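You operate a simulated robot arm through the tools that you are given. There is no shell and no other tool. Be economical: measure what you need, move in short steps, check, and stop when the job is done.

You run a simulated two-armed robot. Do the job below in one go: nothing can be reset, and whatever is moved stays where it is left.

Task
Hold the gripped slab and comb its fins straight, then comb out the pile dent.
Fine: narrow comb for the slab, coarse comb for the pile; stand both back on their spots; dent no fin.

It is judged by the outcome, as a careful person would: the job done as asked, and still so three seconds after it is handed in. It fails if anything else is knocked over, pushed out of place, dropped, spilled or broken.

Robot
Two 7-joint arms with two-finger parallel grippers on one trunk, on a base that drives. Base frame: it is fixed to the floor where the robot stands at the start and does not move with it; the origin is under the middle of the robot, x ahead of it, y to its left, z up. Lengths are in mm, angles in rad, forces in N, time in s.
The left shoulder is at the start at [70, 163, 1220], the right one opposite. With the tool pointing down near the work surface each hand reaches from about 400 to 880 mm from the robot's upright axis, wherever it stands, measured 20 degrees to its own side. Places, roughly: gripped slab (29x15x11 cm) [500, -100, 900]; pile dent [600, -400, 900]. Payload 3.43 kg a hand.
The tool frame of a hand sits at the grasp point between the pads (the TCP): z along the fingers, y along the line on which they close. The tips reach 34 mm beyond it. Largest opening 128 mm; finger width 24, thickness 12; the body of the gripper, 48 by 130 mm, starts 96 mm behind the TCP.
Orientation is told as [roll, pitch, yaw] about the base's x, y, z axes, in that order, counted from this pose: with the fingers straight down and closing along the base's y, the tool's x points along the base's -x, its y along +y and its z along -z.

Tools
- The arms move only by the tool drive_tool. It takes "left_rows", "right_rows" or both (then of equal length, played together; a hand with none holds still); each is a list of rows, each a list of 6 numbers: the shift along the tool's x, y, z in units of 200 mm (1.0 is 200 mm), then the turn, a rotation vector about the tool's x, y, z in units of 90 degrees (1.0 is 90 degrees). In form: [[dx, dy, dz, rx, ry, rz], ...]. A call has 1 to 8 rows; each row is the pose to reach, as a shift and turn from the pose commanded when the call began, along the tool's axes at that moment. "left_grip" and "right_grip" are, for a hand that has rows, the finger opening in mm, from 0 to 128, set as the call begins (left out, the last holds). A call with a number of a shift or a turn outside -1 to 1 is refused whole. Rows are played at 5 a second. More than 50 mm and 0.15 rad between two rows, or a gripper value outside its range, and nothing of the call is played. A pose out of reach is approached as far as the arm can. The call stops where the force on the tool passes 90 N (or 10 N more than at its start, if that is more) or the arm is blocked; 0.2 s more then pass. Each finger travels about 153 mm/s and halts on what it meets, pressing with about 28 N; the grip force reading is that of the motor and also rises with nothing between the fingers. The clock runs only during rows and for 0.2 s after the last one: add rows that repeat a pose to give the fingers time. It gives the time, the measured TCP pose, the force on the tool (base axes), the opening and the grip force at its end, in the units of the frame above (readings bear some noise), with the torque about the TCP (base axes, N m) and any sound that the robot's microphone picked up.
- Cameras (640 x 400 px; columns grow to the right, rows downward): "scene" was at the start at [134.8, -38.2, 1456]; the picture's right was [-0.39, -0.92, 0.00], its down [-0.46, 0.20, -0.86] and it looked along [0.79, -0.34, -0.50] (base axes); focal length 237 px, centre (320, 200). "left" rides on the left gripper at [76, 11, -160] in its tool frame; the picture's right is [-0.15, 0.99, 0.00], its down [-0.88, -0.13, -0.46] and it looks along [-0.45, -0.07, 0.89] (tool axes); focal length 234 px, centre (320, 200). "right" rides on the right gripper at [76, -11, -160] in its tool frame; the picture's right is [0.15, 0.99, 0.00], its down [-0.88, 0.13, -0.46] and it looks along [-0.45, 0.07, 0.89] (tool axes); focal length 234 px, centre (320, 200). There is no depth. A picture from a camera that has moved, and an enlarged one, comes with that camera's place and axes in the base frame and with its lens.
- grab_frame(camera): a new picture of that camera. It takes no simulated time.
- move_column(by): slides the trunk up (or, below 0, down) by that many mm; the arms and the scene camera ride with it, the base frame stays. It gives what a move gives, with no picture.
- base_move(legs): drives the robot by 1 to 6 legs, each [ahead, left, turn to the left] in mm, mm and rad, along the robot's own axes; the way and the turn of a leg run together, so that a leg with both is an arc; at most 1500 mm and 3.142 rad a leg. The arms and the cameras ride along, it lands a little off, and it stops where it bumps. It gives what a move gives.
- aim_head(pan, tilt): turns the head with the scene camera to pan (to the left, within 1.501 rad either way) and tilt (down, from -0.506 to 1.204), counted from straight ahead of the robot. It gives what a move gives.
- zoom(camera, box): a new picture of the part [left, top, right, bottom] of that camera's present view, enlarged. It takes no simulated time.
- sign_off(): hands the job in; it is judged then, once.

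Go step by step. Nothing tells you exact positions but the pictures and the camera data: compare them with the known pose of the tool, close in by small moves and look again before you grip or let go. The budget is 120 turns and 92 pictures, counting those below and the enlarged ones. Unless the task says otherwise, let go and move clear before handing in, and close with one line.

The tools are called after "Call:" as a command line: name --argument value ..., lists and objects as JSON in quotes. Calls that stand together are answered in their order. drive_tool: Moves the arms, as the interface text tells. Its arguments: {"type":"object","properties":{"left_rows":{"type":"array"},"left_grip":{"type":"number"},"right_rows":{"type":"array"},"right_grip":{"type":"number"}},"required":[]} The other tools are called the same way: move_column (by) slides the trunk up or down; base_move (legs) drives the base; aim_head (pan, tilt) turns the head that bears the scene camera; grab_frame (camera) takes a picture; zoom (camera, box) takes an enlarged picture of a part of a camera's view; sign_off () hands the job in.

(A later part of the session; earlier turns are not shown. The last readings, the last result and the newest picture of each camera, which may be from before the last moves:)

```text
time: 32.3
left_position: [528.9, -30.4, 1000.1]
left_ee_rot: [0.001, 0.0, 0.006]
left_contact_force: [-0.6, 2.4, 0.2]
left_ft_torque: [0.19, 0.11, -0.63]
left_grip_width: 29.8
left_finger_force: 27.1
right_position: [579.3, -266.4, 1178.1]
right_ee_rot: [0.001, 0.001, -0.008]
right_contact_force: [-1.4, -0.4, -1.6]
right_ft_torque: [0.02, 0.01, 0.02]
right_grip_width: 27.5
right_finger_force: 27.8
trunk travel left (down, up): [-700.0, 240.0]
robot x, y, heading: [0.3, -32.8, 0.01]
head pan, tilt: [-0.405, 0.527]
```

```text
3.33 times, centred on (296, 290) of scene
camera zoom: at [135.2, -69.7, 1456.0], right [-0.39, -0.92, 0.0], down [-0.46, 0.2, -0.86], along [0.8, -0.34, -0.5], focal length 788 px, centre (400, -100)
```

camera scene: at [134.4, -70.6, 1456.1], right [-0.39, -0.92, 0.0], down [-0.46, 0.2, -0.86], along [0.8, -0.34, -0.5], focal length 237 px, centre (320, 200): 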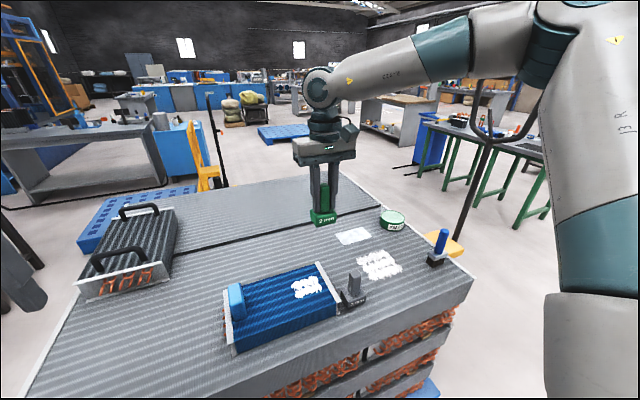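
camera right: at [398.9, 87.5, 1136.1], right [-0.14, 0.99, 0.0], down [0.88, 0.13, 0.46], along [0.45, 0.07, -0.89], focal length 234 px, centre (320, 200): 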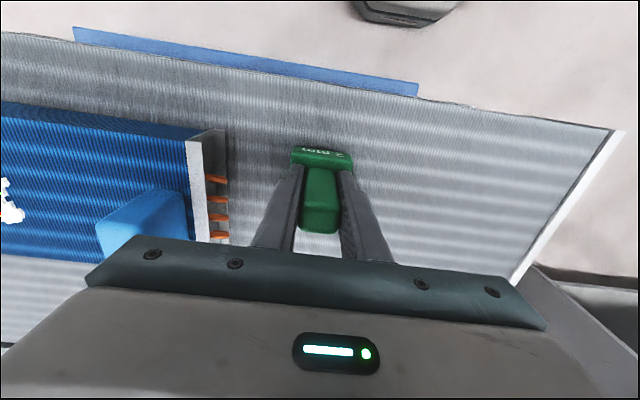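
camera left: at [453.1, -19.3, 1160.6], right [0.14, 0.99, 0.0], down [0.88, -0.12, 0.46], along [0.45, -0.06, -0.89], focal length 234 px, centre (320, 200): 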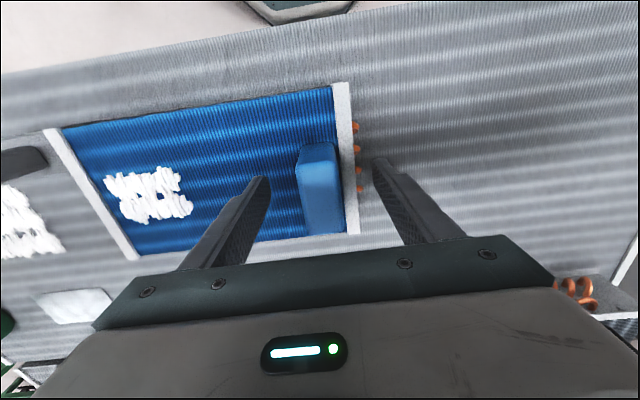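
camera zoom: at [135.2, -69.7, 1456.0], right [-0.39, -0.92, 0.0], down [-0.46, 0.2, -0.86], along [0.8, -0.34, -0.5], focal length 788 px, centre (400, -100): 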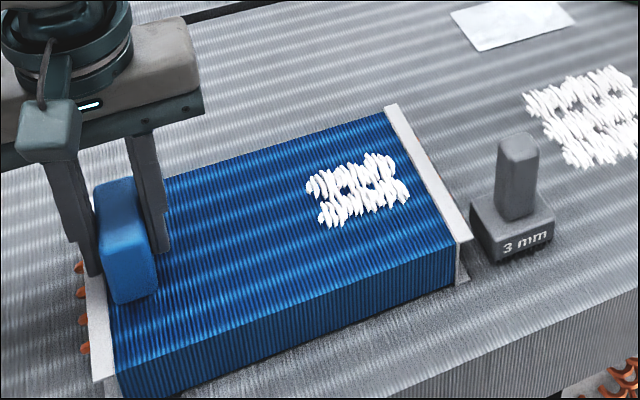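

The slab is held (fins y −244…−10, dent about x 502…559, y −236…−159). I bring the green comb above the dent's near side and rehearse the stroke in the air to check reach.

Call:
drive_tool --right_rows '[[0.12, 0.06, 0, 0, 0, -0.004], [0.25, 0.12, 0, 0, 0, -0.004], [0.38, 0.2, 0.1, 0, 0, -0.004], [0.5, 0.27, 0.25, 0, 0, -0.004], [0.5, 0.27, 0.4, 0, 0, -0.004], [0.5, 0.27, 0.4, 0, 0, -0.004]]'

Call:
drive_tool --right_rows '[[0, 0.18, 0, 0, 0, 0], [-0.15, 0.18, 0, 0, 0, 0], [-0.3, 0.18, 0, 0, 0, 0], [-0.45, 0.18, 0, 0, 0, 0], [-0.52, 0.18, 0, 0, 0, 0], [-0.52, 0.18, 0, 0, 0, 0]]'

Call:
grab_frame --camera "scene"

```text
time: 33.7
left_position: [528.4, -30.7, 1001.3]
left_ee_rot: [-0.001, -0.002, 0.007]
left_contact_force: [-0.4, -0.1, 0.6]
left_ft_torque: [0.15, 0.45, -0.5]
left_grip_width: 29.8
left_finger_force: 27.9
right_position: [478.8, -210.5, 1095.8]
right_ee_rot: [0.001, -0.001, 0.001]
right_contact_force: [0.3, 0.1, -0.8]
right_ft_torque: [-0.01, 0.02, -0.02]
right_grip_width: 27.6
right_finger_force: 28.2
trunk travel left (down, up): [-700.0, 240.0]
robot x, y, heading: [-2.1, -34.6, 0.006]
head pan, tilt: [-0.405, 0.527]
```

```text
time: 35.1
left_position: [528.6, -29.4, 1000.6]
left_ee_rot: [0.001, -0.001, 0.007]
left_contact_force: [1.8, 0.3, 0.8]
left_ft_torque: [0.25, 0.59, -0.43]
left_grip_width: 30.1
left_finger_force: 27.8
right_position: [581.3, -182.0, 1100.4]
right_ee_rot: [0.0, 0.0, 0.001]
right_contact_force: [-0.3, -0.2, -1.1]
right_ft_torque: [0.0, 0.0, -0.02]
right_grip_width: 27.5
right_finger_force: 28.3
right hand out of reach, approached as far as the arm can: row 5, 6
trunk travel left (down, up): [-700.0, 240.0]
robot x, y, heading: [0.3, -30.3, 0.003]
head pan, tilt: [-0.405, 0.527]
```

```text
59 pictures are left
camera scene: at [135.5, -69.9, 1456.0], right [-0.39, -0.92, 0.0], down [-0.46, 0.2, -0.86], along [0.8, -0.34, -0.5], focal length 237 px, centre (320, 200)
```

scene: 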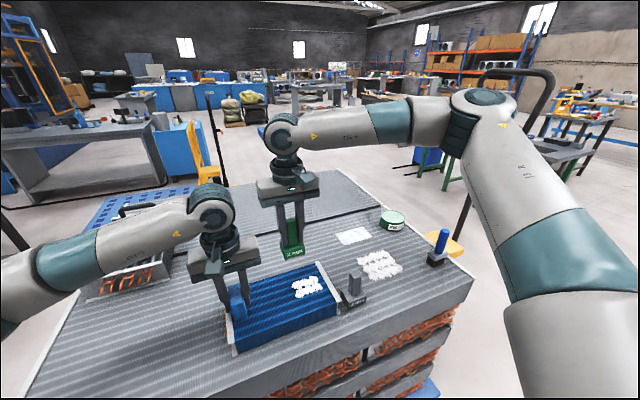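

Reach allows y = −182 up to x ≈ 580, which covers the dent's inner edge. Passes at y = −214 and −182. I go to the first start point and lower carefully.

Call:
drive_tool --right_rows '[[0.2, -0.05, 0, 0, 0, 0], [0.4, -0.1, 0, 0, 0, 0], [0.515, -0.16, 0.1, 0, 0, 0], [0.515, -0.16, 0.25, 0, 0, 0], [0.515, -0.16, 0.25, 0, 0, 0]]'

Call:
zoom --camera "scene" --box '[230, 200, 390, 350]'

Call:
zoom --camera "right" --box '[220, 100, 420, 260]'

```text
time: 36.3
left_position: [528.8, -30.1, 999.7]
left_ee_rot: [0.002, 0.001, 0.007]
left_contact_force: [1.2, 1.1, 0.2]
left_ft_torque: [0.1, 0.13, -0.19]
left_grip_width: 29.9
left_finger_force: 28.1
right_position: [478.1, -210.2, 1049.2]
right_ee_rot: [0.001, -0.002, -0.001]
right_contact_force: [-0.5, -0.3, -1.0]
right_ft_torque: [0.0, 0.01, -0.01]
right_grip_width: 27.4
right_finger_force: 27.6
trunk travel left (down, up): [-700.0, 240.0]
robot x, y, heading: [-0.0, -32.9, 0.009]
head pan, tilt: [-0.405, 0.527]
```

```text
2.67 times, centred on (310, 275) of scene
camera zoom: at [135.4, -69.8, 1456.0], right [-0.39, -0.92, 0.0], down [-0.46, 0.2, -0.86], along [0.8, -0.34, -0.5], focal length 631 px, centre (347, 0)
```

zoom: 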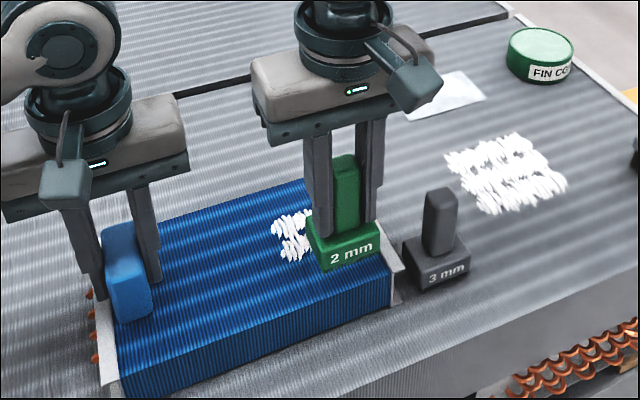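

```text
2.50 times, centred on (320, 180) of right
camera zoom: at [401.2, -222.0, 1209.2], right [-0.15, 0.99, 0.0], down [0.88, 0.13, 0.46], along [0.45, 0.07, -0.89], focal length 585 px, centre (320, 250)
```

zoom: 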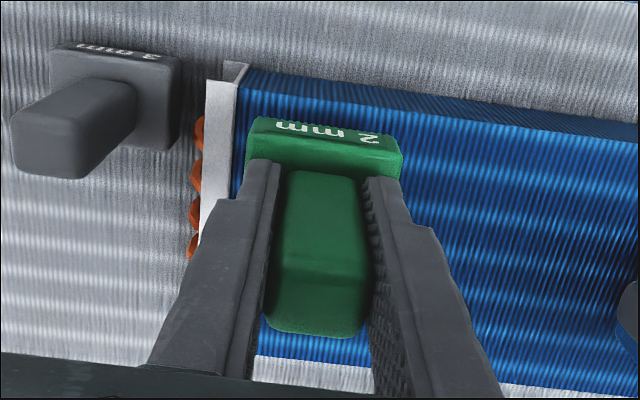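

Call:
drive_tool --right_rows '[[0, -0.015, 0.05, 0, 0, 0], [0, -0.015, 0.08, 0, 0, 0], [0, -0.015, 0.08, 0, 0, 0]]'

Call:
zoom --camera "scene" --box '[290, 240, 350, 280]'

```text
time: 37.1
left_position: [529.1, -30.6, 999.5]
left_ee_rot: [0.0, 0.0, 0.008]
left_contact_force: [1.3, 2.1, 0.3]
left_ft_torque: [0.15, 0.02, -0.22]
left_grip_width: 29.9
left_finger_force: 28.4
right_position: [477.5, -214.8, 1032.5]
right_ee_rot: [-0.001, 0.0, 0.0]
right_contact_force: [-0.5, 1.0, -1.3]
right_ft_torque: [0.0, 0.01, -0.04]
right_grip_width: 27.7
right_finger_force: 28.3
trunk travel left (down, up): [-700.0, 240.0]
robot x, y, heading: [0.7, -28.8, 0.008]
head pan, tilt: [-0.405, 0.527]
```

```text
10.00 times, centred on (320, 260) of scene
camera zoom: at [135.4, -69.8, 1456.0], right [-0.39, -0.92, 0.0], down [-0.46, 0.2, -0.86], along [0.8, -0.34, -0.5], focal length 2366 px, centre (320, -400)
```

zoom: 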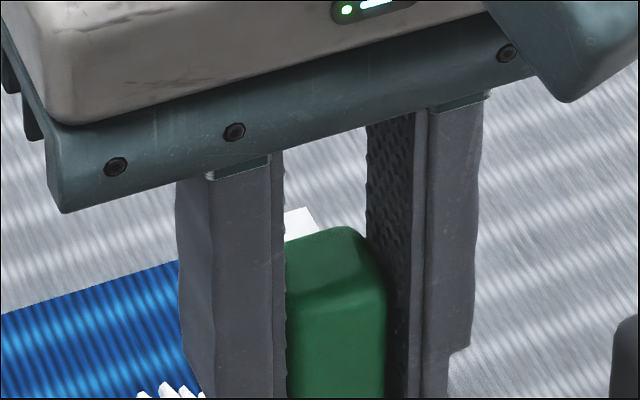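

Call:
drive_tool --right_rows '[[0, 0.005, 0.01, 0, 0, 0], [0, 0.005, 0.02, 0, 0, 0], [0, 0.005, 0.02, 0, 0, 0]]'

Call:
zoom --camera "scene" --box '[290, 270, 370, 320]'

```text
time: 37.9
left_position: [528.5, -30.0, 1000.2]
left_ee_rot: [-0.001, 0.0, 0.008]
left_contact_force: [1.7, 2.4, 0.2]
left_ft_torque: [0.23, -0.14, -0.05]
left_grip_width: 30.0
left_finger_force: 27.8
right_position: [477.1, -212.4, 1027.3]
right_ee_rot: [0.0, -0.001, 0.001]
right_contact_force: [-0.1, -0.6, -2.1]
right_ft_torque: [-0.02, 0.0, 0.01]
right_grip_width: 27.2
right_finger_force: 28.6
trunk travel left (down, up): [-700.0, 240.0]
robot x, y, heading: [-2.4, -33.7, 0.002]
head pan, tilt: [-0.405, 0.527]
```

```text
8.00 times, centred on (330, 295) of scene
camera zoom: at [135.4, -69.8, 1456.0], right [-0.39, -0.92, 0.0], down [-0.46, 0.2, -0.86], along [0.8, -0.34, -0.5], focal length 1892 px, centre (240, -560)
```

zoom: 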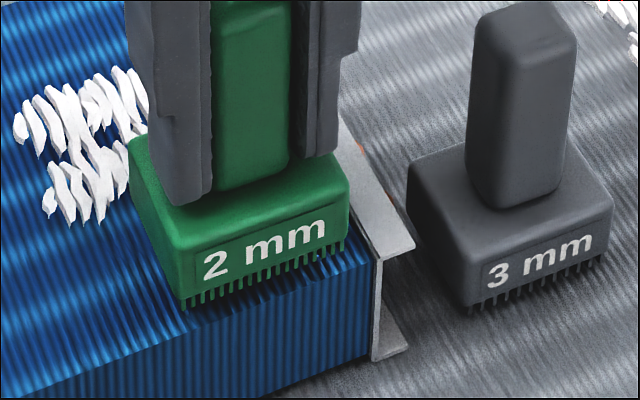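

Call:
drive_tool --right_rows '[[0, 0, 0.01, 0, 0, 0], [0, 0, 0.015, 0, 0, 0], [0, 0, 0.015, 0, 0, 0]]'

Call:
zoom --camera "scene" --box '[300, 280, 348, 310]'

```text
time: 38.7
left_position: [529.5, -30.1, 1000.0]
left_ee_rot: [0.0, 0.0, 0.007]
left_contact_force: [1.6, 1.3, 0.4]
left_ft_torque: [0.19, -0.14, 0.06]
left_grip_width: 30.0
left_finger_force: 28.2
right_position: [476.9, -213.5, 1025.3]
right_ee_rot: [0.0, 0.002, -0.001]
right_contact_force: [-0.5, -0.6, -1.9]
right_ft_torque: [0.0, 0.02, 0.0]
right_grip_width: 27.4
right_finger_force: 28.3
trunk travel left (down, up): [-700.0, 240.0]
robot x, y, heading: [2.4, -33.4, 0.005]
head pan, tilt: [-0.405, 0.527]
```

```text
13.33 times, centred on (324, 295) of scene
camera zoom: at [135.4, -69.8, 1456.0], right [-0.39, -0.92, 0.0], down [-0.46, 0.2, -0.86], along [0.8, -0.34, -0.5], focal length 3154 px, centre (267, -1067)
```

zoom: 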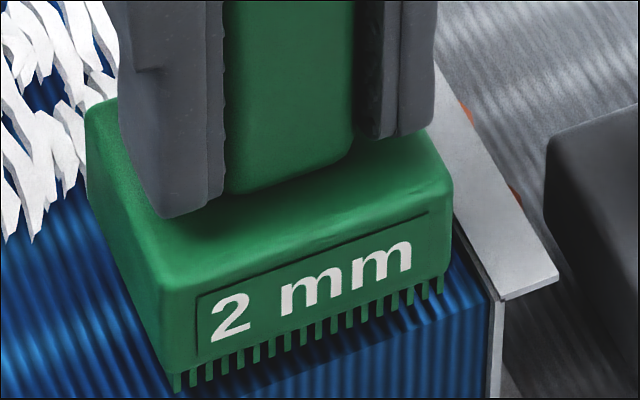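

Call:
drive_tool --right_rows '[[0, 0, 0.01, 0, 0, 0], [0, 0, 0.01, 0, 0, 0], [0, 0, 0.01, 0, 0, 0]]'

Call:
drive_tool --right_rows '[[0, 0, 0.01, 0, 0, 0], [0, 0, 0.01, 0, 0, 0], [0, 0, 0.01, 0, 0, 0]]'

Call:
zoom --camera "scene" --box '[300, 280, 348, 310]'

```text
time: 39.5
left_position: [528.9, -29.2, 1000.2]
left_ee_rot: [0.0, 0.0, 0.007]
left_contact_force: [2.0, 2.4, 0.9]
left_ft_torque: [0.17, -0.16, 0.11]
left_grip_width: 29.9
left_finger_force: 27.4
right_position: [478.5, -212.9, 1023.7]
right_ee_rot: [-0.002, -0.001, 0.001]
right_contact_force: [-0.6, 0.6, -2.0]
right_ft_torque: [0.0, -0.01, 0.0]
right_grip_width: 27.5
right_finger_force: 28.0
trunk travel left (down, up): [-700.0, 240.0]
robot x, y, heading: [-2.1, -31.4, 0.001]
head pan, tilt: [-0.405, 0.527]
```

```text
time: 40.3
left_position: [528.1, -30.3, 1001.2]
left_ee_rot: [0.0, 0.0, 0.007]
left_contact_force: [2.0, 1.4, 0.6]
left_ft_torque: [0.19, -0.12, 0.02]
left_grip_width: 29.9
left_finger_force: 28.7
right_position: [477.4, -215.5, 1021.0]
right_ee_rot: [0.0, 0.0, 0.0]
right_contact_force: [-1.2, 0.0, -1.1]
right_ft_torque: [0.0, 0.02, 0.0]
right_grip_width: 27.6
right_finger_force: 28.3
trunk travel left (down, up): [-700.0, 240.0]
robot x, y, heading: [2.8, -32.0, 0.01]
head pan, tilt: [-0.405, 0.527]
```

```text
13.33 times, centred on (324, 295) of scene
camera zoom: at [135.4, -69.7, 1456.0], right [-0.39, -0.92, 0.0], down [-0.46, 0.2, -0.86], along [0.8, -0.34, -0.5], focal length 3154 px, centre (267, -1067)
```

zoom: 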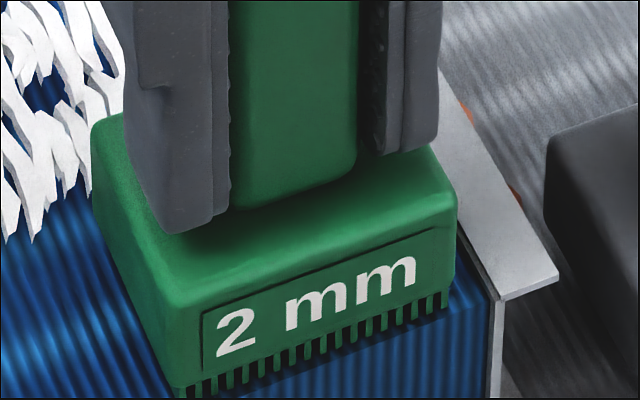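

Call:
drive_tool --right_rows '[[0, 0, 0.01, 0, 0, 0], [0, 0, 0.01, 0, 0, 0], [0, 0, 0.01, 0, 0, 0]]'

Call:
zoom --camera "scene" --box '[296, 285, 344, 315]'

```text
time: 41.1
left_position: [527.2, -30.0, 999.2]
left_ee_rot: [0.001, 0.0, 0.007]
left_contact_force: [5.7, 1.6, 0.7]
left_ft_torque: [-0.05, 0.12, 0.61]
left_grip_width: 29.8
left_finger_force: 28.7
right_position: [477.2, -213.8, 1020.9]
right_ee_rot: [0.0, -0.001, -0.001]
right_contact_force: [-2.8, -4.4, 24.1]
right_ft_torque: [-0.14, 0.16, 0.03]
right_grip_width: 27.7
right_finger_force: 28.5
trunk travel left (down, up): [-700.0, 240.0]
robot x, y, heading: [-1.4, -33.4, 0.006]
head pan, tilt: [-0.405, 0.527]
```

```text
13.33 times, centred on (320, 300) of scene
camera zoom: at [134.5, -69.7, 1456.2], right [-0.39, -0.92, 0.0], down [-0.46, 0.2, -0.86], along [0.8, -0.34, -0.5], focal length 3154 px, centre (320, -1133)
```

zoom: 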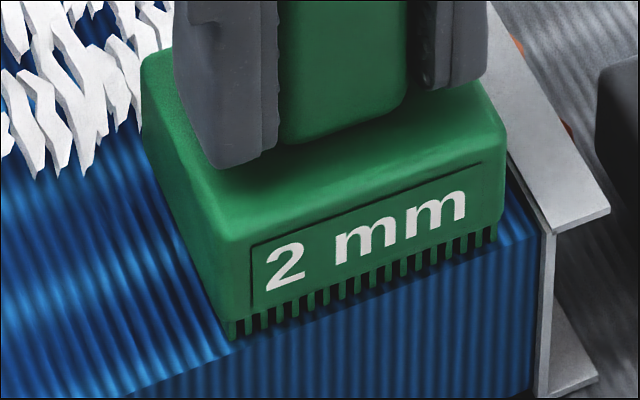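

Contact was at TCP z ≈ 1020.5 (24 N now, a bit much). I ease up about 1.2 mm to a light touch.

Call:
drive_tool --right_rows '[[0, 0, -0.006, 0, 0, 0], [0, 0, -0.006, 0, 0, 0]]'

```text
time: 41.7
left_position: [528.0, -30.1, 1000.0]
left_ee_rot: [0.0, 0.0, 0.008]
left_contact_force: [0.7, -1.4, 0.5]
left_ft_torque: [0.46, -0.4, 0.73]
left_grip_width: 29.9
left_finger_force: 28.1
right_position: [477.4, -214.9, 1020.5]
right_ee_rot: [-0.002, 0.001, 0.001]
right_contact_force: [0.9, 2.9, 11.9]
right_ft_torque: [0.15, -0.24, 0.03]
right_grip_width: 27.7
right_finger_force: 28.0
trunk travel left (down, up): [-700.0, 240.0]
robot x, y, heading: [2.3, -29.5, 0.008]
head pan, tilt: [-0.405, 0.527]
```

Call:
drive_tool --right_rows '[[0, 0, -0.003, 0, 0, 0], [0, 0, -0.003, 0, 0, 0]]'

Call:
drive_tool --right_rows '[[-0.025, 0, 0, 0, 0, 0], [-0.05, 0, 0, 0, 0, 0], [-0.075, 0, 0, 0, 0, 0], [-0.1, 0, 0, 0, 0, 0], [-0.125, 0, 0, 0, 0, 0]]'

Call:
zoom --camera "scene" --box '[270, 240, 350, 300]'

```text
time: 42.3
left_position: [528.2, -30.4, 1000.4]
left_ee_rot: [-0.001, 0.0, 0.004]
left_contact_force: [-1.9, 0.1, 0.3]
left_ft_torque: [0.15, -0.34, 0.23]
left_grip_width: 30.2
left_finger_force: 28.4
right_position: [476.1, -214.6, 1022.0]
right_ee_rot: [-0.002, -0.001, -0.001]
right_contact_force: [1.5, 1.7, 4.7]
right_ft_torque: [0.15, -0.25, 0.02]
right_grip_width: 27.6
right_finger_force: 27.7
trunk travel left (down, up): [-700.0, 240.0]
robot x, y, heading: [-2.6, -34.7, 0.004]
head pan, tilt: [-0.405, 0.527]
```

```text
time: 43.5
left_position: [526.8, -29.7, 1000.2]
left_ee_rot: [0.0, -0.003, 0.008]
left_contact_force: [4.1, -1.7, -2.0]
left_ft_torque: [0.29, 0.62, 0.61]
left_grip_width: 30.2
left_finger_force: 28.1
right_position: [502.0, -214.5, 1020.9]
right_ee_rot: [0.001, -0.001, 0.001]
right_contact_force: [-8.2, 0.9, 18.5]
right_ft_torque: [0.07, 0.36, 0.01]
right_grip_width: 27.7
right_finger_force: 28.4
trunk travel left (down, up): [-700.0, 240.0]
robot x, y, heading: [-0.7, -34.4, 0.002]
head pan, tilt: [-0.405, 0.527]
```

```text
6.67 times, centred on (310, 270) of scene
camera zoom: at [134.3, -69.5, 1456.2], right [-0.39, -0.92, 0.0], down [-0.46, 0.19, -0.86], along [0.8, -0.34, -0.5], focal length 1577 px, centre (387, -267)
```

zoom: 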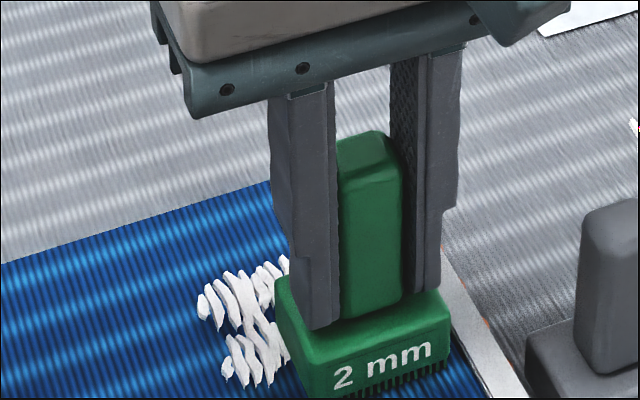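

Call:
drive_tool --right_rows '[[-0.0, 0, -0.005, 0, 0, 0], [-0.025, 0, -0.005, 0, 0, 0], [-0.05, 0, -0.005, 0, 0, 0], [-0.075, 0, -0.005, 0, 0, 0], [-0.1, 0, -0.005, 0, 0, 0], [-0.125, 0, -0.005, 0, 0, 0]]'

Call:
zoom --camera "scene" --box '[270, 240, 350, 300]'

```text
time: 44.9
left_position: [528.7, -29.4, 999.7]
left_ee_rot: [0.0, 0.001, 0.007]
left_contact_force: [-1.6, 2.6, 1.3]
left_ft_torque: [0.22, -0.46, -0.18]
left_grip_width: 30.0
left_finger_force: 28.2
right_position: [527.8, -214.6, 1022.0]
right_ee_rot: [0.0, 0.002, -0.001]
right_contact_force: [-0.3, -1.4, -1.3]
right_ft_torque: [0.02, 0.01, 0.0]
right_grip_width: 27.5
right_finger_force: 27.7
trunk travel left (down, up): [-700.0, 240.0]
robot x, y, heading: [0.7, -32.0, 0.011]
head pan, tilt: [-0.405, 0.527]
```

```text
6.67 times, centred on (310, 270) of scene
camera zoom: at [135.5, -69.6, 1456.0], right [-0.39, -0.92, 0.0], down [-0.46, 0.2, -0.86], along [0.8, -0.34, -0.5], focal length 1577 px, centre (387, -267)
```

zoom: 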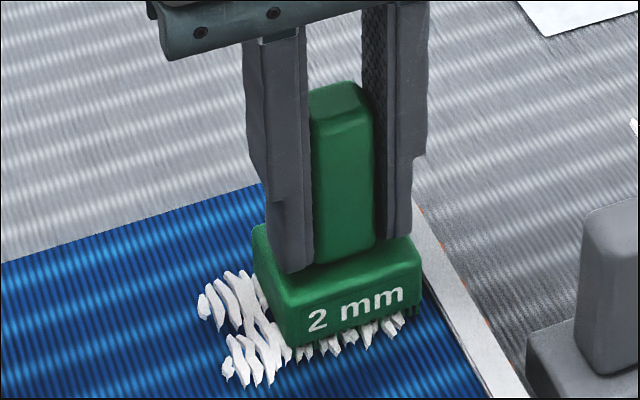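

Call:
drive_tool --right_rows '[[0, 0, 0.003, 0, 0, 0], [-0.025, 0, 0.003, 0, 0, 0], [-0.05, 0, 0.003, 0, 0, 0], [-0.075, 0, 0.003, 0, 0, 0], [-0.1, 0, 0.003, 0, 0, 0], [-0.125, 0, 0.003, 0, 0, 0]]'

Call:
drive_tool --right_rows '[[-0.025, 0, 0.0, 0, 0, 0], [-0.05, 0, 0.0, 0, 0, 0], [-0.075, 0, 0, 0, 0, 0], [-0.1, 0, 0, 0, 0, 0], [-0.12, 0, 0, 0, 0, 0]]'

Call:
zoom --camera "scene" --box '[270, 240, 350, 300]'

```text
time: 46.3
left_position: [528.3, -31.1, 1001.7]
left_ee_rot: [0.001, -0.001, 0.007]
left_contact_force: [0.2, 1.9, -0.6]
left_ft_torque: [0.27, -0.42, 0.0]
left_grip_width: 29.9
left_finger_force: 28.0
right_position: [552.3, -215.3, 1023.0]
right_ee_rot: [0.0, -0.001, 0.002]
right_contact_force: [0.4, 0.1, -0.4]
right_ft_torque: [0.0, 0.0, 0.0]
right_grip_width: 27.7
right_finger_force: 27.7
trunk travel left (down, up): [-700.0, 240.0]
robot x, y, heading: [-2.6, -34.6, 0.011]
head pan, tilt: [-0.405, 0.527]
```

```text
time: 47.5
left_position: [528.7, -29.4, 1001.1]
left_ee_rot: [-0.001, 0.001, 0.006]
left_contact_force: [3.0, 1.7, 0.1]
left_ft_torque: [0.21, -0.12, 0.11]
left_grip_width: 30.1
left_finger_force: 28.2
right_position: [575.6, -215.0, 1021.6]
right_ee_rot: [-0.001, 0.001, 0.0]
right_contact_force: [0.8, -0.1, -1.5]
right_ft_torque: [-0.03, 0.01, 0.02]
right_grip_width: 27.6
right_finger_force: 27.7
trunk travel left (down, up): [-700.0, 240.0]
robot x, y, heading: [0.9, -32.2, 0.005]
head pan, tilt: [-0.405, 0.527]
```

```text
6.67 times, centred on (310, 270) of scene
camera zoom: at [135.4, -69.7, 1456.0], right [-0.39, -0.92, 0.0], down [-0.46, 0.2, -0.86], along [0.8, -0.34, -0.5], focal length 1577 px, centre (387, -267)
```

zoom: 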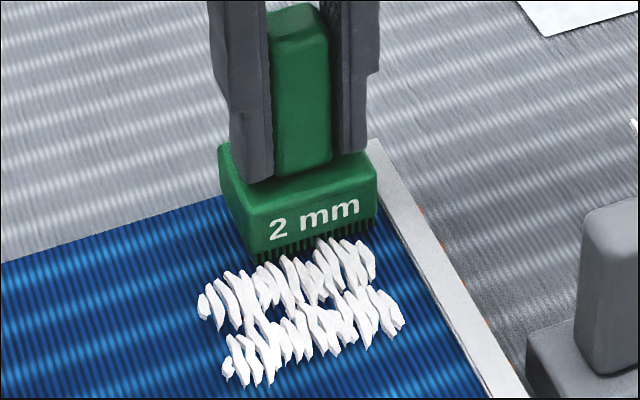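

No contact on that pass. I'll press lightly until a few newtons and stroke back along the fins.

Call:
drive_tool --right_rows '[[0, 0, 0.003, 0, 0, 0], [0, 0, 0.003, 0, 0, 0]]'

Call:
drive_tool --right_rows '[[0, 0, 0.002, 0, 0, 0], [0, 0, 0.002, 0, 0, 0]]'

```text
time: 48.1
left_position: [528.6, -29.9, 1000.9]
left_ee_rot: [0.001, 0.001, 0.007]
left_contact_force: [2.1, 1.8, 1.8]
left_ft_torque: [0.22, 0.0, 0.12]
left_grip_width: 29.9
left_finger_force: 28.4
right_position: [576.3, -216.0, 1020.4]
right_ee_rot: [-0.001, 0.001, -0.001]
right_contact_force: [-0.7, -0.1, -1.1]
right_ft_torque: [0.02, 0.02, 0.04]
right_grip_width: 27.8
right_finger_force: 27.8
trunk travel left (down, up): [-700.0, 240.0]
robot x, y, heading: [2.5, -33.5, 0.003]
head pan, tilt: [-0.405, 0.527]
```

```text
time: 48.7
left_position: [528.8, -29.0, 999.6]
left_ee_rot: [0.001, 0.0, 0.006]
left_contact_force: [1.6, 2.5, 2.0]
left_ft_torque: [0.23, 0.1, 0.05]
left_grip_width: 30.0
left_finger_force: 28.0
right_position: [574.7, -214.9, 1021.2]
right_ee_rot: [0.001, -0.001, 0.002]
right_contact_force: [0.4, -0.9, 0.2]
right_ft_torque: [0.03, -0.06, -0.02]
right_grip_width: 27.7
right_finger_force: 27.5
trunk travel left (down, up): [-700.0, 240.0]
robot x, y, heading: [-0.6, -33.4, 0.008]
head pan, tilt: [-0.405, 0.527]
```

Call:
drive_tool --right_rows '[[0, 0, 0.003, 0, 0, 0], [0, 0, 0.003, 0, 0, 0]]'

Call:
drive_tool --right_rows '[[0, 0, 0.002, 0, 0, 0], [0, 0, 0.002, 0, 0, 0]]'

```text
time: 49.3
left_position: [528.5, -29.9, 999.9]
left_ee_rot: [-0.001, 0.001, 0.007]
left_contact_force: [5.7, 1.3, 0.5]
left_ft_torque: [0.16, 0.66, 0.18]
left_grip_width: 29.9
left_finger_force: 28.4
right_position: [574.5, -215.6, 1019.5]
right_ee_rot: [0.0, -0.001, 0.0]
right_contact_force: [-1.5, -1.2, 7.7]
right_ft_torque: [-0.03, 0.01, 0.01]
right_grip_width: 27.5
right_finger_force: 28.2
trunk travel left (down, up): [-700.0, 240.0]
robot x, y, heading: [-1.1, -34.6, 0.007]
head pan, tilt: [-0.405, 0.527]
```

```text
time: 49.9
left_position: [528.6, -29.8, 1001.2]
left_ee_rot: [0.001, -0.002, 0.007]
left_contact_force: [6.5, 0.5, -0.3]
left_ft_torque: [0.0, 0.5, 0.58]
left_grip_width: 30.0
left_finger_force: 27.9
right_position: [575.7, -214.8, 1020.0]
right_ee_rot: [0.001, -0.002, 0.001]
right_contact_force: [-4.8, -1.7, 15.3]
right_ft_torque: [-0.07, 0.16, 0.03]
right_grip_width: 27.8
right_finger_force: 28.1
trunk travel left (down, up): [-700.0, 240.0]
robot x, y, heading: [-2.6, -31.0, 0.006]
head pan, tilt: [-0.405, 0.527]
```

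Call:
drive_tool --right_rows '[[0.02, 0, -0.002, 0, 0, 0], [0.045, 0, -0.002, 0, 0, 0], [0.07, 0, -0.002, 0, 0, 0], [0.095, 0, -0.002, 0, 0, 0], [0.12, 0, -0.002, 0, 0, 0], [0.145, 0, -0.002, 0, 0, 0], [0.17, 0, -0.002, 0, 0, 0]]'

Call:
zoom --camera "scene" --box '[270, 240, 350, 300]'

```text
time: 51.5
left_position: [528.5, -30.1, 1000.7]
left_ee_rot: [0.0, 0.0, 0.007]
left_contact_force: [-0.2, -0.4, 0.1]
left_ft_torque: [0.3, -0.44, 0.35]
left_grip_width: 30.0
left_finger_force: 28.5
right_position: [541.3, -214.2, 1020.2]
right_ee_rot: [0.0, -0.001, 0.0]
right_contact_force: [7.1, -0.4, 20.3]
right_ft_torque: [0.04, -0.36, 0.03]
right_grip_width: 27.5
right_finger_force: 28.1
trunk travel left (down, up): [-700.0, 240.0]
robot x, y, heading: [-2.0, -32.9, 0.003]
head pan, tilt: [-0.405, 0.527]
```

```text
6.67 times, centred on (310, 270) of scene
camera zoom: at [134.9, -69.5, 1456.1], right [-0.39, -0.92, 0.0], down [-0.46, 0.19, -0.86], along [0.8, -0.34, -0.5], focal length 1577 px, centre (387, -267)
```

zoom: 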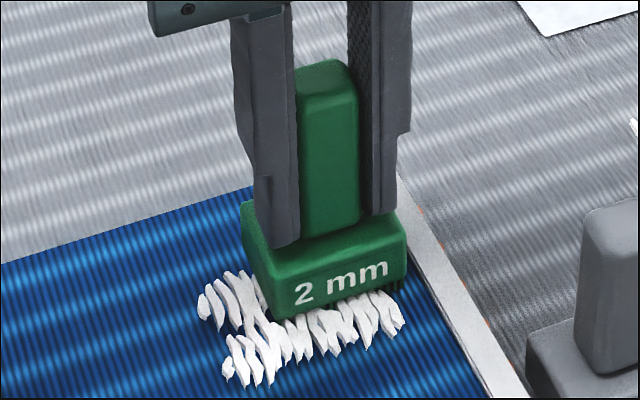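

Call:
drive_tool --right_rows '[[0.025, 0, -0.002, 0, 0, 0], [0.05, 0, -0.002, 0, 0, 0], [0.075, 0, -0.002, 0, 0, 0], [0.1, 0, -0.002, 0, 0, 0], [0.125, 0, -0.002, 0, 0, 0], [0.15, 0, -0.002, 0, 0, 0], [0.175, 0, -0.002, 0, 0, 0]]'

Call:
drive_tool --right_rows '[[0.025, 0, -0.002, 0, 0, 0], [0.05, 0, -0.002, 0, 0, 0], [0.075, 0, -0.002, 0, 0, 0], [0.1, 0, -0.002, 0, 0, 0], [0.13, 0, -0.002, 0, 0, 0]]'

Call:
zoom --camera "scene" --box '[270, 240, 350, 300]'

```text
time: 53.1
left_position: [527.7, -30.7, 1000.1]
left_ee_rot: [0.0, 0.002, 0.005]
left_contact_force: [-2.3, 0.3, 0.1]
left_ft_torque: [0.17, 0.35, 0.34]
left_grip_width: 29.8
left_finger_force: 28.4
right_position: [507.9, -215.0, 1019.6]
right_ee_rot: [0.0, 0.0, -0.002]
right_contact_force: [2.4, 0.3, 7.2]
right_ft_torque: [0.07, -0.16, -0.02]
right_grip_width: 27.6
right_finger_force: 27.6
trunk travel left (down, up): [-700.0, 240.0]
robot x, y, heading: [-3.5, -29.9, 0.005]
head pan, tilt: [-0.405, 0.527]
```

```text
time: 54.3
left_position: [528.0, -30.2, 1001.4]
left_ee_rot: [-0.001, -0.001, 0.007]
left_contact_force: [-2.5, 1.4, -0.2]
left_ft_torque: [0.18, 0.34, 0.14]
left_grip_width: 29.7
left_finger_force: 28.2
right_position: [480.2, -212.2, 1020.3]
right_ee_rot: [0.0, 0.001, 0.0]
right_contact_force: [2.5, -1.1, 5.6]
right_ft_torque: [0.0, 0.01, -0.03]
right_grip_width: 27.6
right_finger_force: 27.7
trunk travel left (down, up): [-700.0, 240.0]
robot x, y, heading: [-0.5, -33.0, 0.009]
head pan, tilt: [-0.405, 0.527]
```

```text
6.67 times, centred on (310, 270) of scene
camera zoom: at [135.0, -69.6, 1456.0], right [-0.39, -0.92, 0.0], down [-0.46, 0.2, -0.86], along [0.8, -0.34, -0.5], focal length 1577 px, centre (387, -267)
```

zoom: 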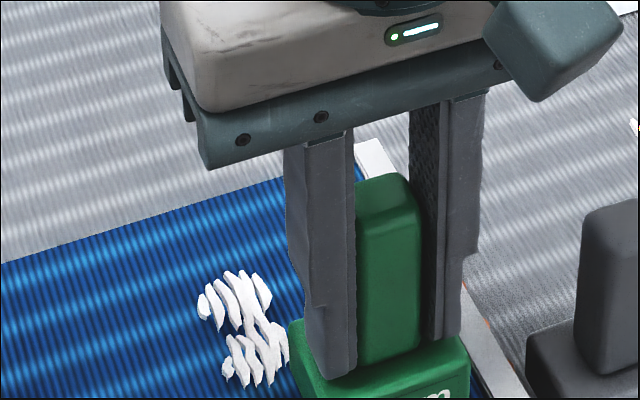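

The pressed pass straightened the −y part of the dent. I lift, shift to y ≈ −180, and repeat at the same light pressure.

Call:
drive_tool --right_rows '[[0.01, 0, -0.06, 0, 0, 0], [0.01, 0.08, -0.06, 0, 0, 0], [0.01, 0.16, -0.06, 0, 0, 0], [0.01, 0.16, -0.01, 0, 0, 0], [0.01, 0.16, -0.004, 0, 0, 0], [0.01, 0.16, 0.0, 0, 0, 0], [0.01, 0.16, 0.0, 0, 0, 0]]'

Call:
zoom --camera "scene" --box '[260, 230, 356, 310]'

```text
time: 55.9
left_position: [529.9, -28.9, 1000.5]
left_ee_rot: [0.002, 0.002, 0.008]
left_contact_force: [-0.2, 1.6, 0.0]
left_ft_torque: [0.17, -0.21, 0.0]
left_grip_width: 29.9
left_finger_force: 28.0
right_position: [477.6, -181.0, 1021.1]
right_ee_rot: [0.0, -0.001, 0.0]
right_contact_force: [0.5, 0.4, -0.8]
right_ft_torque: [0.05, 0.01, -0.02]
right_grip_width: 27.6
right_finger_force: 28.1
trunk travel left (down, up): [-700.0, 240.0]
robot x, y, heading: [-3.9, -33.3, 0.007]
head pan, tilt: [-0.405, 0.527]
```

```text
5.00 times, centred on (308, 270) of scene
camera zoom: at [135.3, -69.8, 1456.0], right [-0.39, -0.92, 0.0], down [-0.46, 0.2, -0.86], along [0.8, -0.34, -0.5], focal length 1183 px, centre (380, -150)
```

zoom: 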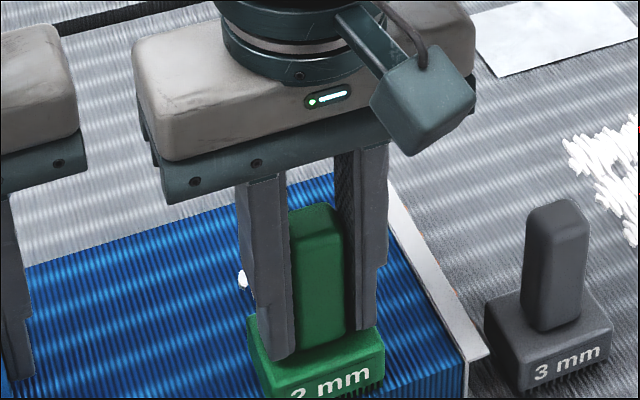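

Call:
drive_tool --right_rows '[[0, 0.005, 0.004, 0, 0, 0], [0, 0.005, 0.004, 0, 0, 0]]'

Call:
drive_tool --right_rows '[[0, 0, 0.003, 0, 0, 0], [0, 0, 0.003, 0, 0, 0]]'

```text
time: 56.5
left_position: [527.6, -30.1, 1001.2]
left_ee_rot: [0.0, 0.0, 0.008]
left_contact_force: [5.8, 1.0, 0.0]
left_ft_torque: [-0.18, 0.11, 0.35]
left_grip_width: 29.7
left_finger_force: 28.3
right_position: [478.3, -180.1, 1020.7]
right_ee_rot: [0.001, -0.003, 0.0]
right_contact_force: [-5.8, -3.5, 19.3]
right_ft_torque: [-0.1, 0.48, 0.05]
right_grip_width: 27.8
right_finger_force: 28.3
trunk travel left (down, up): [-700.0, 240.0]
robot x, y, heading: [2.4, -31.5, 0.009]
head pan, tilt: [-0.405, 0.527]
```

```text
time: 57.1
left_position: [527.3, -29.8, 999.5]
left_ee_rot: [0.0, 0.001, 0.007]
left_contact_force: [5.2, 1.9, 0.8]
left_ft_torque: [-0.07, -0.31, 0.6]
left_grip_width: 30.2
left_finger_force: 27.7
right_position: [478.0, -180.2, 1019.0]
right_ee_rot: [0.0, -0.002, 0.001]
right_contact_force: [-0.1, -5.7, 23.9]
right_ft_torque: [-0.18, -0.07, 0.02]
right_grip_width: 27.7
right_finger_force: 27.8
trunk travel left (down, up): [-700.0, 240.0]
robot x, y, heading: [-0.1, -35.7, 0.001]
head pan, tilt: [-0.405, 0.527]
```

Call:
drive_tool --right_rows '[[0, 0, -0.004, 0, 0, 0], [-0.025, 0, -0.004, 0, 0, 0], [-0.05, 0, -0.004, 0, 0, 0], [-0.075, 0, -0.004, 0, 0, 0], [-0.1, 0, -0.0035, 0, 0, 0], [-0.125, 0, -0.0035, 0, 0, 0], [-0.15, 0, -0.003, 0, 0, 0], [-0.175, 0, -0.003, 0, 0, 0]]'

```text
time: 58.9
left_position: [528.9, -30.4, 1000.4]
left_ee_rot: [0.0, 0.0, 0.009]
left_contact_force: [0.3, 2.4, 0.8]
left_ft_torque: [0.12, -0.14, 0.45]
left_grip_width: 29.8
left_finger_force: 28.1
right_position: [513.8, -182.1, 1019.7]
right_ee_rot: [0.001, 0.0, 0.0]
right_contact_force: [-2.6, -0.9, 5.0]
right_ft_torque: [0.06, -0.01, -0.02]
right_grip_width: 27.4
right_finger_force: 27.5
trunk travel left (down, up): [-700.0, 240.0]
robot x, y, heading: [-1.7, -32.8, 0.009]
head pan, tilt: [-0.405, 0.527]
```

Call:
drive_tool --right_rows '[[-0.025, 0, 0.001, 0, 0, 0], [-0.05, 0, 0.001, 0, 0, 0], [-0.075, 0, 0.0015, 0, 0, 0], [-0.1, 0, 0.0015, 0, 0, 0], [-0.125, 0, 0.002, 0, 0, 0], [-0.15, 0, 0.002, 0, 0, 0], [-0.175, 0, 0.0025, 0, 0, 0]]'

Call:
drive_tool --right_rows '[[-0.025, 0, 0.0005, 0, 0, 0], [-0.05, 0, 0.0005, 0, 0, 0], [-0.075, 0, 0.001, 0, 0, 0], [-0.1, 0, 0.001, 0, 0, 0]]'

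Call:
zoom --camera "scene" --box '[260, 230, 356, 310]'

```text
time: 60.5
left_position: [528.3, -28.8, 1000.9]
left_ee_rot: [0.0, 0.0, 0.007]
left_contact_force: [4.3, -0.8, -0.5]
left_ft_torque: [0.33, 0.79, 0.17]
left_grip_width: 30.1
left_finger_force: 28.0
right_position: [548.5, -181.9, 1020.1]
right_ee_rot: [0.004, -0.003, 0.0]
right_contact_force: [-4.2, 0.9, 12.2]
right_ft_torque: [-0.3, 0.22, -0.12]
right_grip_width: 27.7
right_finger_force: 27.8
trunk travel left (down, up): [-700.0, 240.0]
robot x, y, heading: [-0.8, -31.5, 0.002]
head pan, tilt: [-0.405, 0.527]
```

```text
time: 61.5
left_position: [527.9, -30.4, 1000.7]
left_ee_rot: [0.0, -0.001, 0.008]
left_contact_force: [-0.3, 1.2, 0.6]
left_ft_torque: [0.14, -0.21, -0.01]
left_grip_width: 30.0
left_finger_force: 27.8
right_position: [564.2, -190.5, 1021.0]
right_ee_rot: [0.003, 0.001, 0.001]
right_contact_force: [-0.6, 1.2, -0.8]
right_ft_torque: [0.02, 0.02, 0.01]
right_grip_width: 27.5
right_finger_force: 28.1
right hand out of reach, approached as far as the arm can: row 1, 2, 3, 4
trunk travel left (down, up): [-700.0, 240.0]
robot x, y, heading: [0.8, -32.9, 0.009]
head pan, tilt: [-0.405, 0.527]
```

```text
5.00 times, centred on (308, 270) of scene
camera zoom: at [135.3, -69.7, 1456.0], right [-0.39, -0.92, 0.0], down [-0.46, 0.2, -0.86], along [0.8, -0.34, -0.5], focal length 1183 px, centre (380, -150)
```

zoom: 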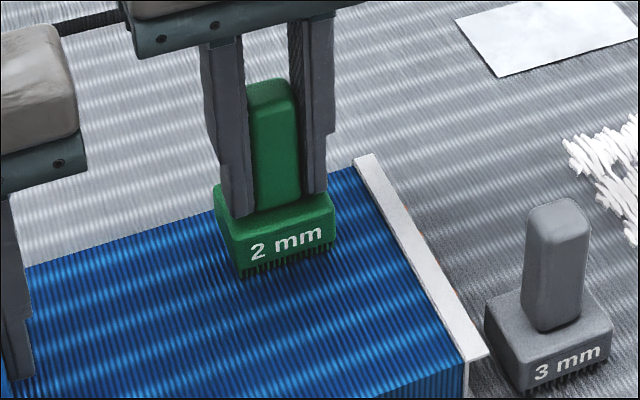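

The dent is gone. The hand hit its reach limit at the end, so I lift straight up and inspect the slab closely.

Call:
drive_tool --right_rows '[[0, 0, -0.1, 0, 0, 0], [0, 0, -0.3, 0, 0, 0], [0.1, -0.1, -0.5, 0, 0, 0], [0.1, -0.3, -0.7, 0, 0, 0], [0.1, -0.5, -0.8, 0, 0, 0], [0.1, -0.5, -0.8, 0, 0, 0]]'

Call:
zoom --camera "scene" --box '[220, 240, 364, 330]'

Call:
zoom --camera "left" --box '[40, 80, 360, 280]'

```text
refused: row 4 steps farther than a row can; nothing moved
```

```text
4.44 times, centred on (292, 285) of scene
camera zoom: at [135.3, -69.7, 1456.0], right [-0.39, -0.92, 0.0], down [-0.46, 0.2, -0.86], along [0.8, -0.34, -0.5], focal length 1051 px, centre (444, -178)
```

zoom: 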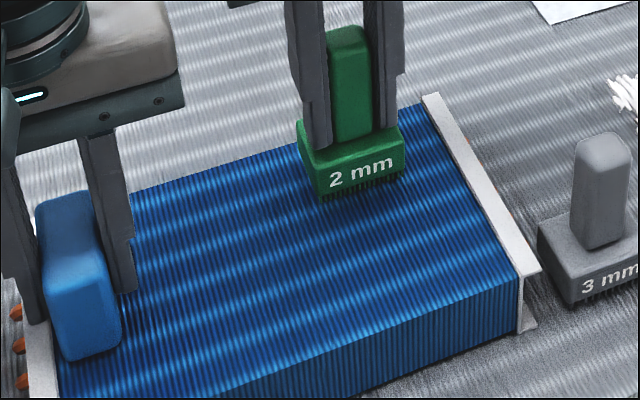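

```text
2.00 times, centred on (200, 180) of left
camera zoom: at [453.3, -18.9, 1160.9], right [0.14, 0.99, 0.0], down [0.88, -0.12, 0.46], along [0.45, -0.06, -0.89], focal length 468 px, centre (560, 240)
```

zoom: 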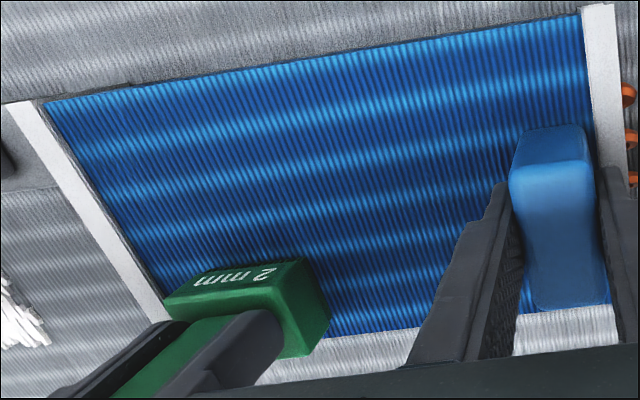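

Call:
drive_tool --right_rows '[[0, 0, -0.1, 0, 0, 0], [0, 0, -0.3, 0, 0, 0], [0.1, -0.1, -0.45, 0, 0, 0], [0.1, -0.25, -0.6, 0, 0, 0], [0.1, -0.4, -0.7, 0, 0, 0], [0.1, -0.4, -0.8, 0, 0, 0]]'

Call:
zoom --camera "left" --box '[40, 80, 360, 280]'

```text
time: 62.9
left_position: [527.5, -30.1, 1001.1]
left_ee_rot: [0.001, 0.001, 0.006]
left_contact_force: [-1.8, 0.7, -0.2]
left_ft_torque: [-0.04, -0.31, 0.14]
left_grip_width: 29.8
left_finger_force: 28.1
right_position: [545.7, -268.3, 1186.2]
right_ee_rot: [0.0, 0.002, -0.002]
right_contact_force: [0.9, -0.8, -1.2]
right_ft_torque: [-0.01, 0.04, 0.0]
right_grip_width: 27.7
right_finger_force: 28.1
trunk travel left (down, up): [-700.0, 240.0]
robot x, y, heading: [0.2, -33.2, 0.008]
head pan, tilt: [-0.405, 0.527]
```

```text
2.00 times, centred on (200, 180) of left
camera zoom: at [453.0, -19.4, 1160.8], right [0.14, 0.99, 0.0], down [0.88, -0.12, 0.46], along [0.45, -0.06, -0.89], focal length 468 px, centre (560, 240)
```

zoom: 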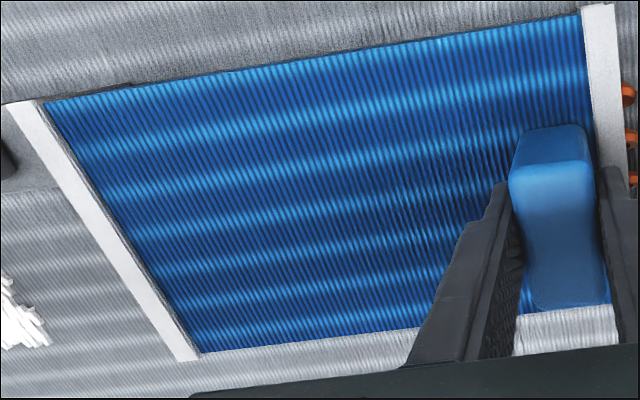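

Slab is clean and unmoved. I release the slab's handle and retreat the left hand upward and aside.

Call:
drive_tool --left_rows '[[0, 0, 0, 0, 0, 0], [0, 0, 0, 0, 0, 0], [0, 0, 0, 0, 0, 0], [0, 0, -0.2, 0, 0, 0], [0, 0, -0.45, 0, 0, 0], [0, 0, -0.7, 0, 0, 0], [0, 0, -0.95, 0, 0, 0], [0, 0, -0.95, 0, 0, 0]]' --left_grip 70

Call:
drive_tool --left_rows '[[0.05, 0.2, -0.05, 0, 0, 0], [0.15, 0.4, -0.1, 0, 0, 0], [0.25, 0.6, -0.15, 0, 0, 0], [0.35, 0.8, -0.2, 0, 0, 0], [0.4, 1.0, -0.2, 0, 0, 0], [0.4, 1.0, -0.2, 0, 0, 0]]'

Call:
base_move --legs '[[-100, 0, 0], [0, 363, 0]]'

Call:
grab_frame --camera "scene"

```text
time: 64.7
left_position: [528.5, -28.5, 1188.3]
left_ee_rot: [0.0, 0.0, 0.008]
left_contact_force: [-0.1, -0.4, 0.9]
left_ft_torque: [0.01, 0.02, 0.03]
left_grip_width: 70.0
left_finger_force: 0.0
right_position: [546.2, -269.7, 1185.4]
right_ee_rot: [-0.001, 0.0, 0.001]
right_contact_force: [-0.3, -0.6, -1.0]
right_ft_torque: [0.02, 0.05, -0.03]
right_grip_width: 27.6
right_finger_force: 28.1
trunk travel left (down, up): [-700.0, 240.0]
robot x, y, heading: [-1.1, -37.3, 0.011]
head pan, tilt: [-0.405, 0.527]
```

```text
time: 66.1
left_position: [448.8, 168.0, 1229.2]
left_ee_rot: [0.001, -0.002, 0.007]
left_contact_force: [-0.4, -0.3, 0.4]
left_ft_torque: [0.03, 0.01, -0.05]
left_grip_width: 70.3
left_finger_force: 0.0
right_position: [545.8, -270.6, 1184.3]
right_ee_rot: [-0.001, -0.001, 0.001]
right_contact_force: [0.5, -0.3, -1.4]
right_ft_torque: [0.01, 0.0, 0.0]
right_grip_width: 27.5
right_finger_force: 27.8
trunk travel left (down, up): [-700.0, 240.0]
robot x, y, heading: [-3.2, -34.2, 0.004]
head pan, tilt: [-0.405, 0.527]
```

```text
time: 69.1
left_position: [344.9, 519.4, 1229.7]
left_ee_rot: [0.0, 0.0, 0.005]
left_contact_force: [0.9, -0.1, -0.3]
left_ft_torque: [0.01, 0.05, -0.01]
left_grip_width: 70.0
left_finger_force: 0.1
right_position: [442.2, 80.4, 1185.4]
right_ee_rot: [0.001, -0.001, -0.002]
right_contact_force: [-0.1, -0.4, -0.8]
right_ft_torque: [0.01, 0.02, 0.02]
right_grip_width: 27.7
right_finger_force: 28.2
trunk travel left (down, up): [-700.0, 240.0]
robot x, y, heading: [-104.4, 321.2, 0.002]
head pan, tilt: [-0.405, 0.527]
```

```text
41 pictures are left
camera scene: at [31.8, 279.4, 1456.0], right [-0.39, -0.92, 0.0], down [-0.46, 0.2, -0.86], along [0.8, -0.34, -0.5], focal length 237 px, centre (320, 200)
```

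scene: 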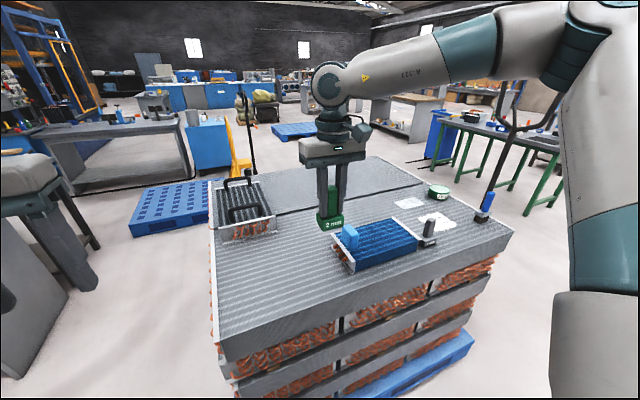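

Now placing the green comb back on its spot (TCP target [477, 99, 976]).

Call:
drive_tool --right_rows '[[-0.17, 0.092, 0, 0, 0, 0], [-0.17, 0.092, 0.2, 0, 0, 0], [-0.17, 0.092, 0.4, 0, 0, 0], [-0.17, 0.092, 0.6, 0, 0, 0], [-0.17, 0.092, 0.8, 0, 0, 0], [-0.17, 0.092, 0.98, 0, 0, 0], [-0.17, 0.092, 0.98, 0, 0, 0]]'

Call:
drive_tool --right_rows '[[0, 0, 0.03, 0, 0, 0], [0, 0, 0.04, 0, 0, 0], [0, 0, 0.04, 0, 0, 0], [0, 0, 0.04, 0, 0, 0]]'

Call:
zoom --camera "scene" --box '[290, 200, 386, 270]'

```text
time: 70.7
left_position: [345.5, 519.3, 1228.6]
left_ee_rot: [0.002, 0.0, 0.007]
left_contact_force: [-0.2, -0.1, -0.2]
left_ft_torque: [0.0, 0.01, 0.02]
left_grip_width: 70.0
left_finger_force: 0.1
right_position: [478.0, 100.7, 992.0]
right_ee_rot: [0.0, 0.0, -0.001]
right_contact_force: [-1.4, 0.1, -0.7]
right_ft_torque: [-0.03, -0.03, -0.02]
right_grip_width: 27.9
right_finger_force: 28.8
trunk travel left (down, up): [-700.0, 240.0]
robot x, y, heading: [-103.5, 313.4, 0.01]
head pan, tilt: [-0.405, 0.527]
```

```text
time: 71.7
left_position: [345.1, 521.2, 1229.6]
left_ee_rot: [-0.001, 0.001, 0.006]
left_contact_force: [-0.4, -1.0, 0.6]
left_ft_torque: [-0.02, 0.0, 0.0]
left_grip_width: 70.0
left_finger_force: 0.0
right_position: [477.1, 100.5, 982.5]
right_ee_rot: [-0.001, 0.001, 0.0]
right_contact_force: [0.0, -0.7, -1.4]
right_ft_torque: [0.0, 0.02, -0.01]
right_grip_width: 27.5
right_finger_force: 28.2
trunk travel left (down, up): [-700.0, 240.0]
robot x, y, heading: [-102.2, 315.9, 0.008]
head pan, tilt: [-0.405, 0.527]
```

```text
5.71 times, centred on (338, 235) of scene
camera zoom: at [32.1, 280.2, 1456.0], right [-0.39, -0.92, 0.0], down [-0.46, 0.2, -0.86], along [0.8, -0.34, -0.5], focal length 1352 px, centre (217, 0)
```

zoom: 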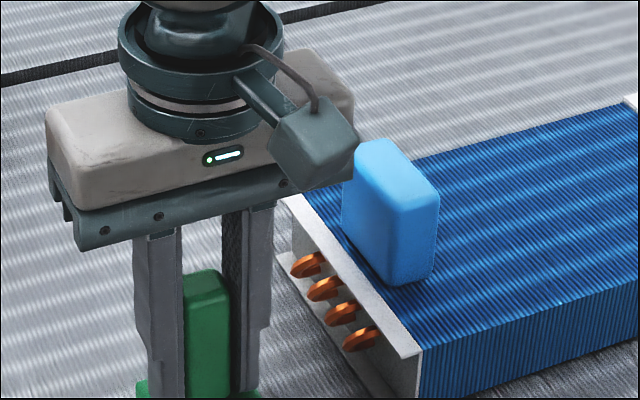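

Call:
drive_tool --right_rows '[[0, -0.008, 0.01, 0, 0, 0], [0, -0.008, 0.022, 0, 0, 0], [0, -0.008, 0.022, 0, 0, 0]]'

Call:
drive_tool --right_rows '[[0, 0, 0.005, 0, 0, 0], [0, 0, 0.005, 0, 0, 0]]'

Call:
drive_tool --right_rows '[[0, 0, 0.004, 0, 0, 0], [0, 0, 0.004, 0, 0, 0]]'

```text
time: 72.5
left_position: [345.6, 519.9, 1228.9]
left_ee_rot: [0.001, -0.001, 0.004]
left_contact_force: [0.3, -0.9, 0.3]
left_ft_torque: [-0.01, -0.01, 0.03]
left_grip_width: 70.1
left_finger_force: 0.0
right_position: [477.0, 98.2, 976.6]
right_ee_rot: [-0.001, 0.001, -0.002]
right_contact_force: [-0.3, 0.7, -0.9]
right_ft_torque: [-0.01, 0.01, -0.01]
right_grip_width: 27.5
right_finger_force: 28.2
trunk travel left (down, up): [-700.0, 240.0]
robot x, y, heading: [-104.6, 317.8, 0.009]
head pan, tilt: [-0.405, 0.527]
```

```text
time: 73.1
left_position: [344.6, 519.0, 1231.1]
left_ee_rot: [0.0, 0.0, 0.004]
left_contact_force: [-0.2, -0.3, 0.6]
left_ft_torque: [0.02, -0.03, 0.02]
left_grip_width: 70.0
left_finger_force: 0.1
right_position: [476.5, 97.9, 976.1]
right_ee_rot: [0.0, 0.002, -0.001]
right_contact_force: [0.0, 0.1, -1.4]
right_ft_torque: [0.03, 0.0, -0.03]
right_grip_width: 27.6
right_finger_force: 28.0
trunk travel left (down, up): [-700.0, 240.0]
robot x, y, heading: [-101.2, 315.7, 0.007]
head pan, tilt: [-0.405, 0.527]
```

```text
time: 73.7
left_position: [344.2, 519.5, 1231.4]
left_ee_rot: [0.0, -0.001, 0.007]
left_contact_force: [0.6, 0.5, 0.3]
left_ft_torque: [0.0, -0.02, 0.0]
left_grip_width: 70.2
left_finger_force: 0.1
right_position: [476.7, 96.9, 975.5]
right_ee_rot: [0.001, 0.0, -0.002]
right_contact_force: [0.7, 0.1, -0.8]
right_ft_torque: [0.03, -0.02, 0.0]
right_grip_width: 27.6
right_finger_force: 27.6
trunk travel left (down, up): [-700.0, 240.0]
robot x, y, heading: [-105.2, 316.7, 0.005]
head pan, tilt: [-0.405, 0.527]
```

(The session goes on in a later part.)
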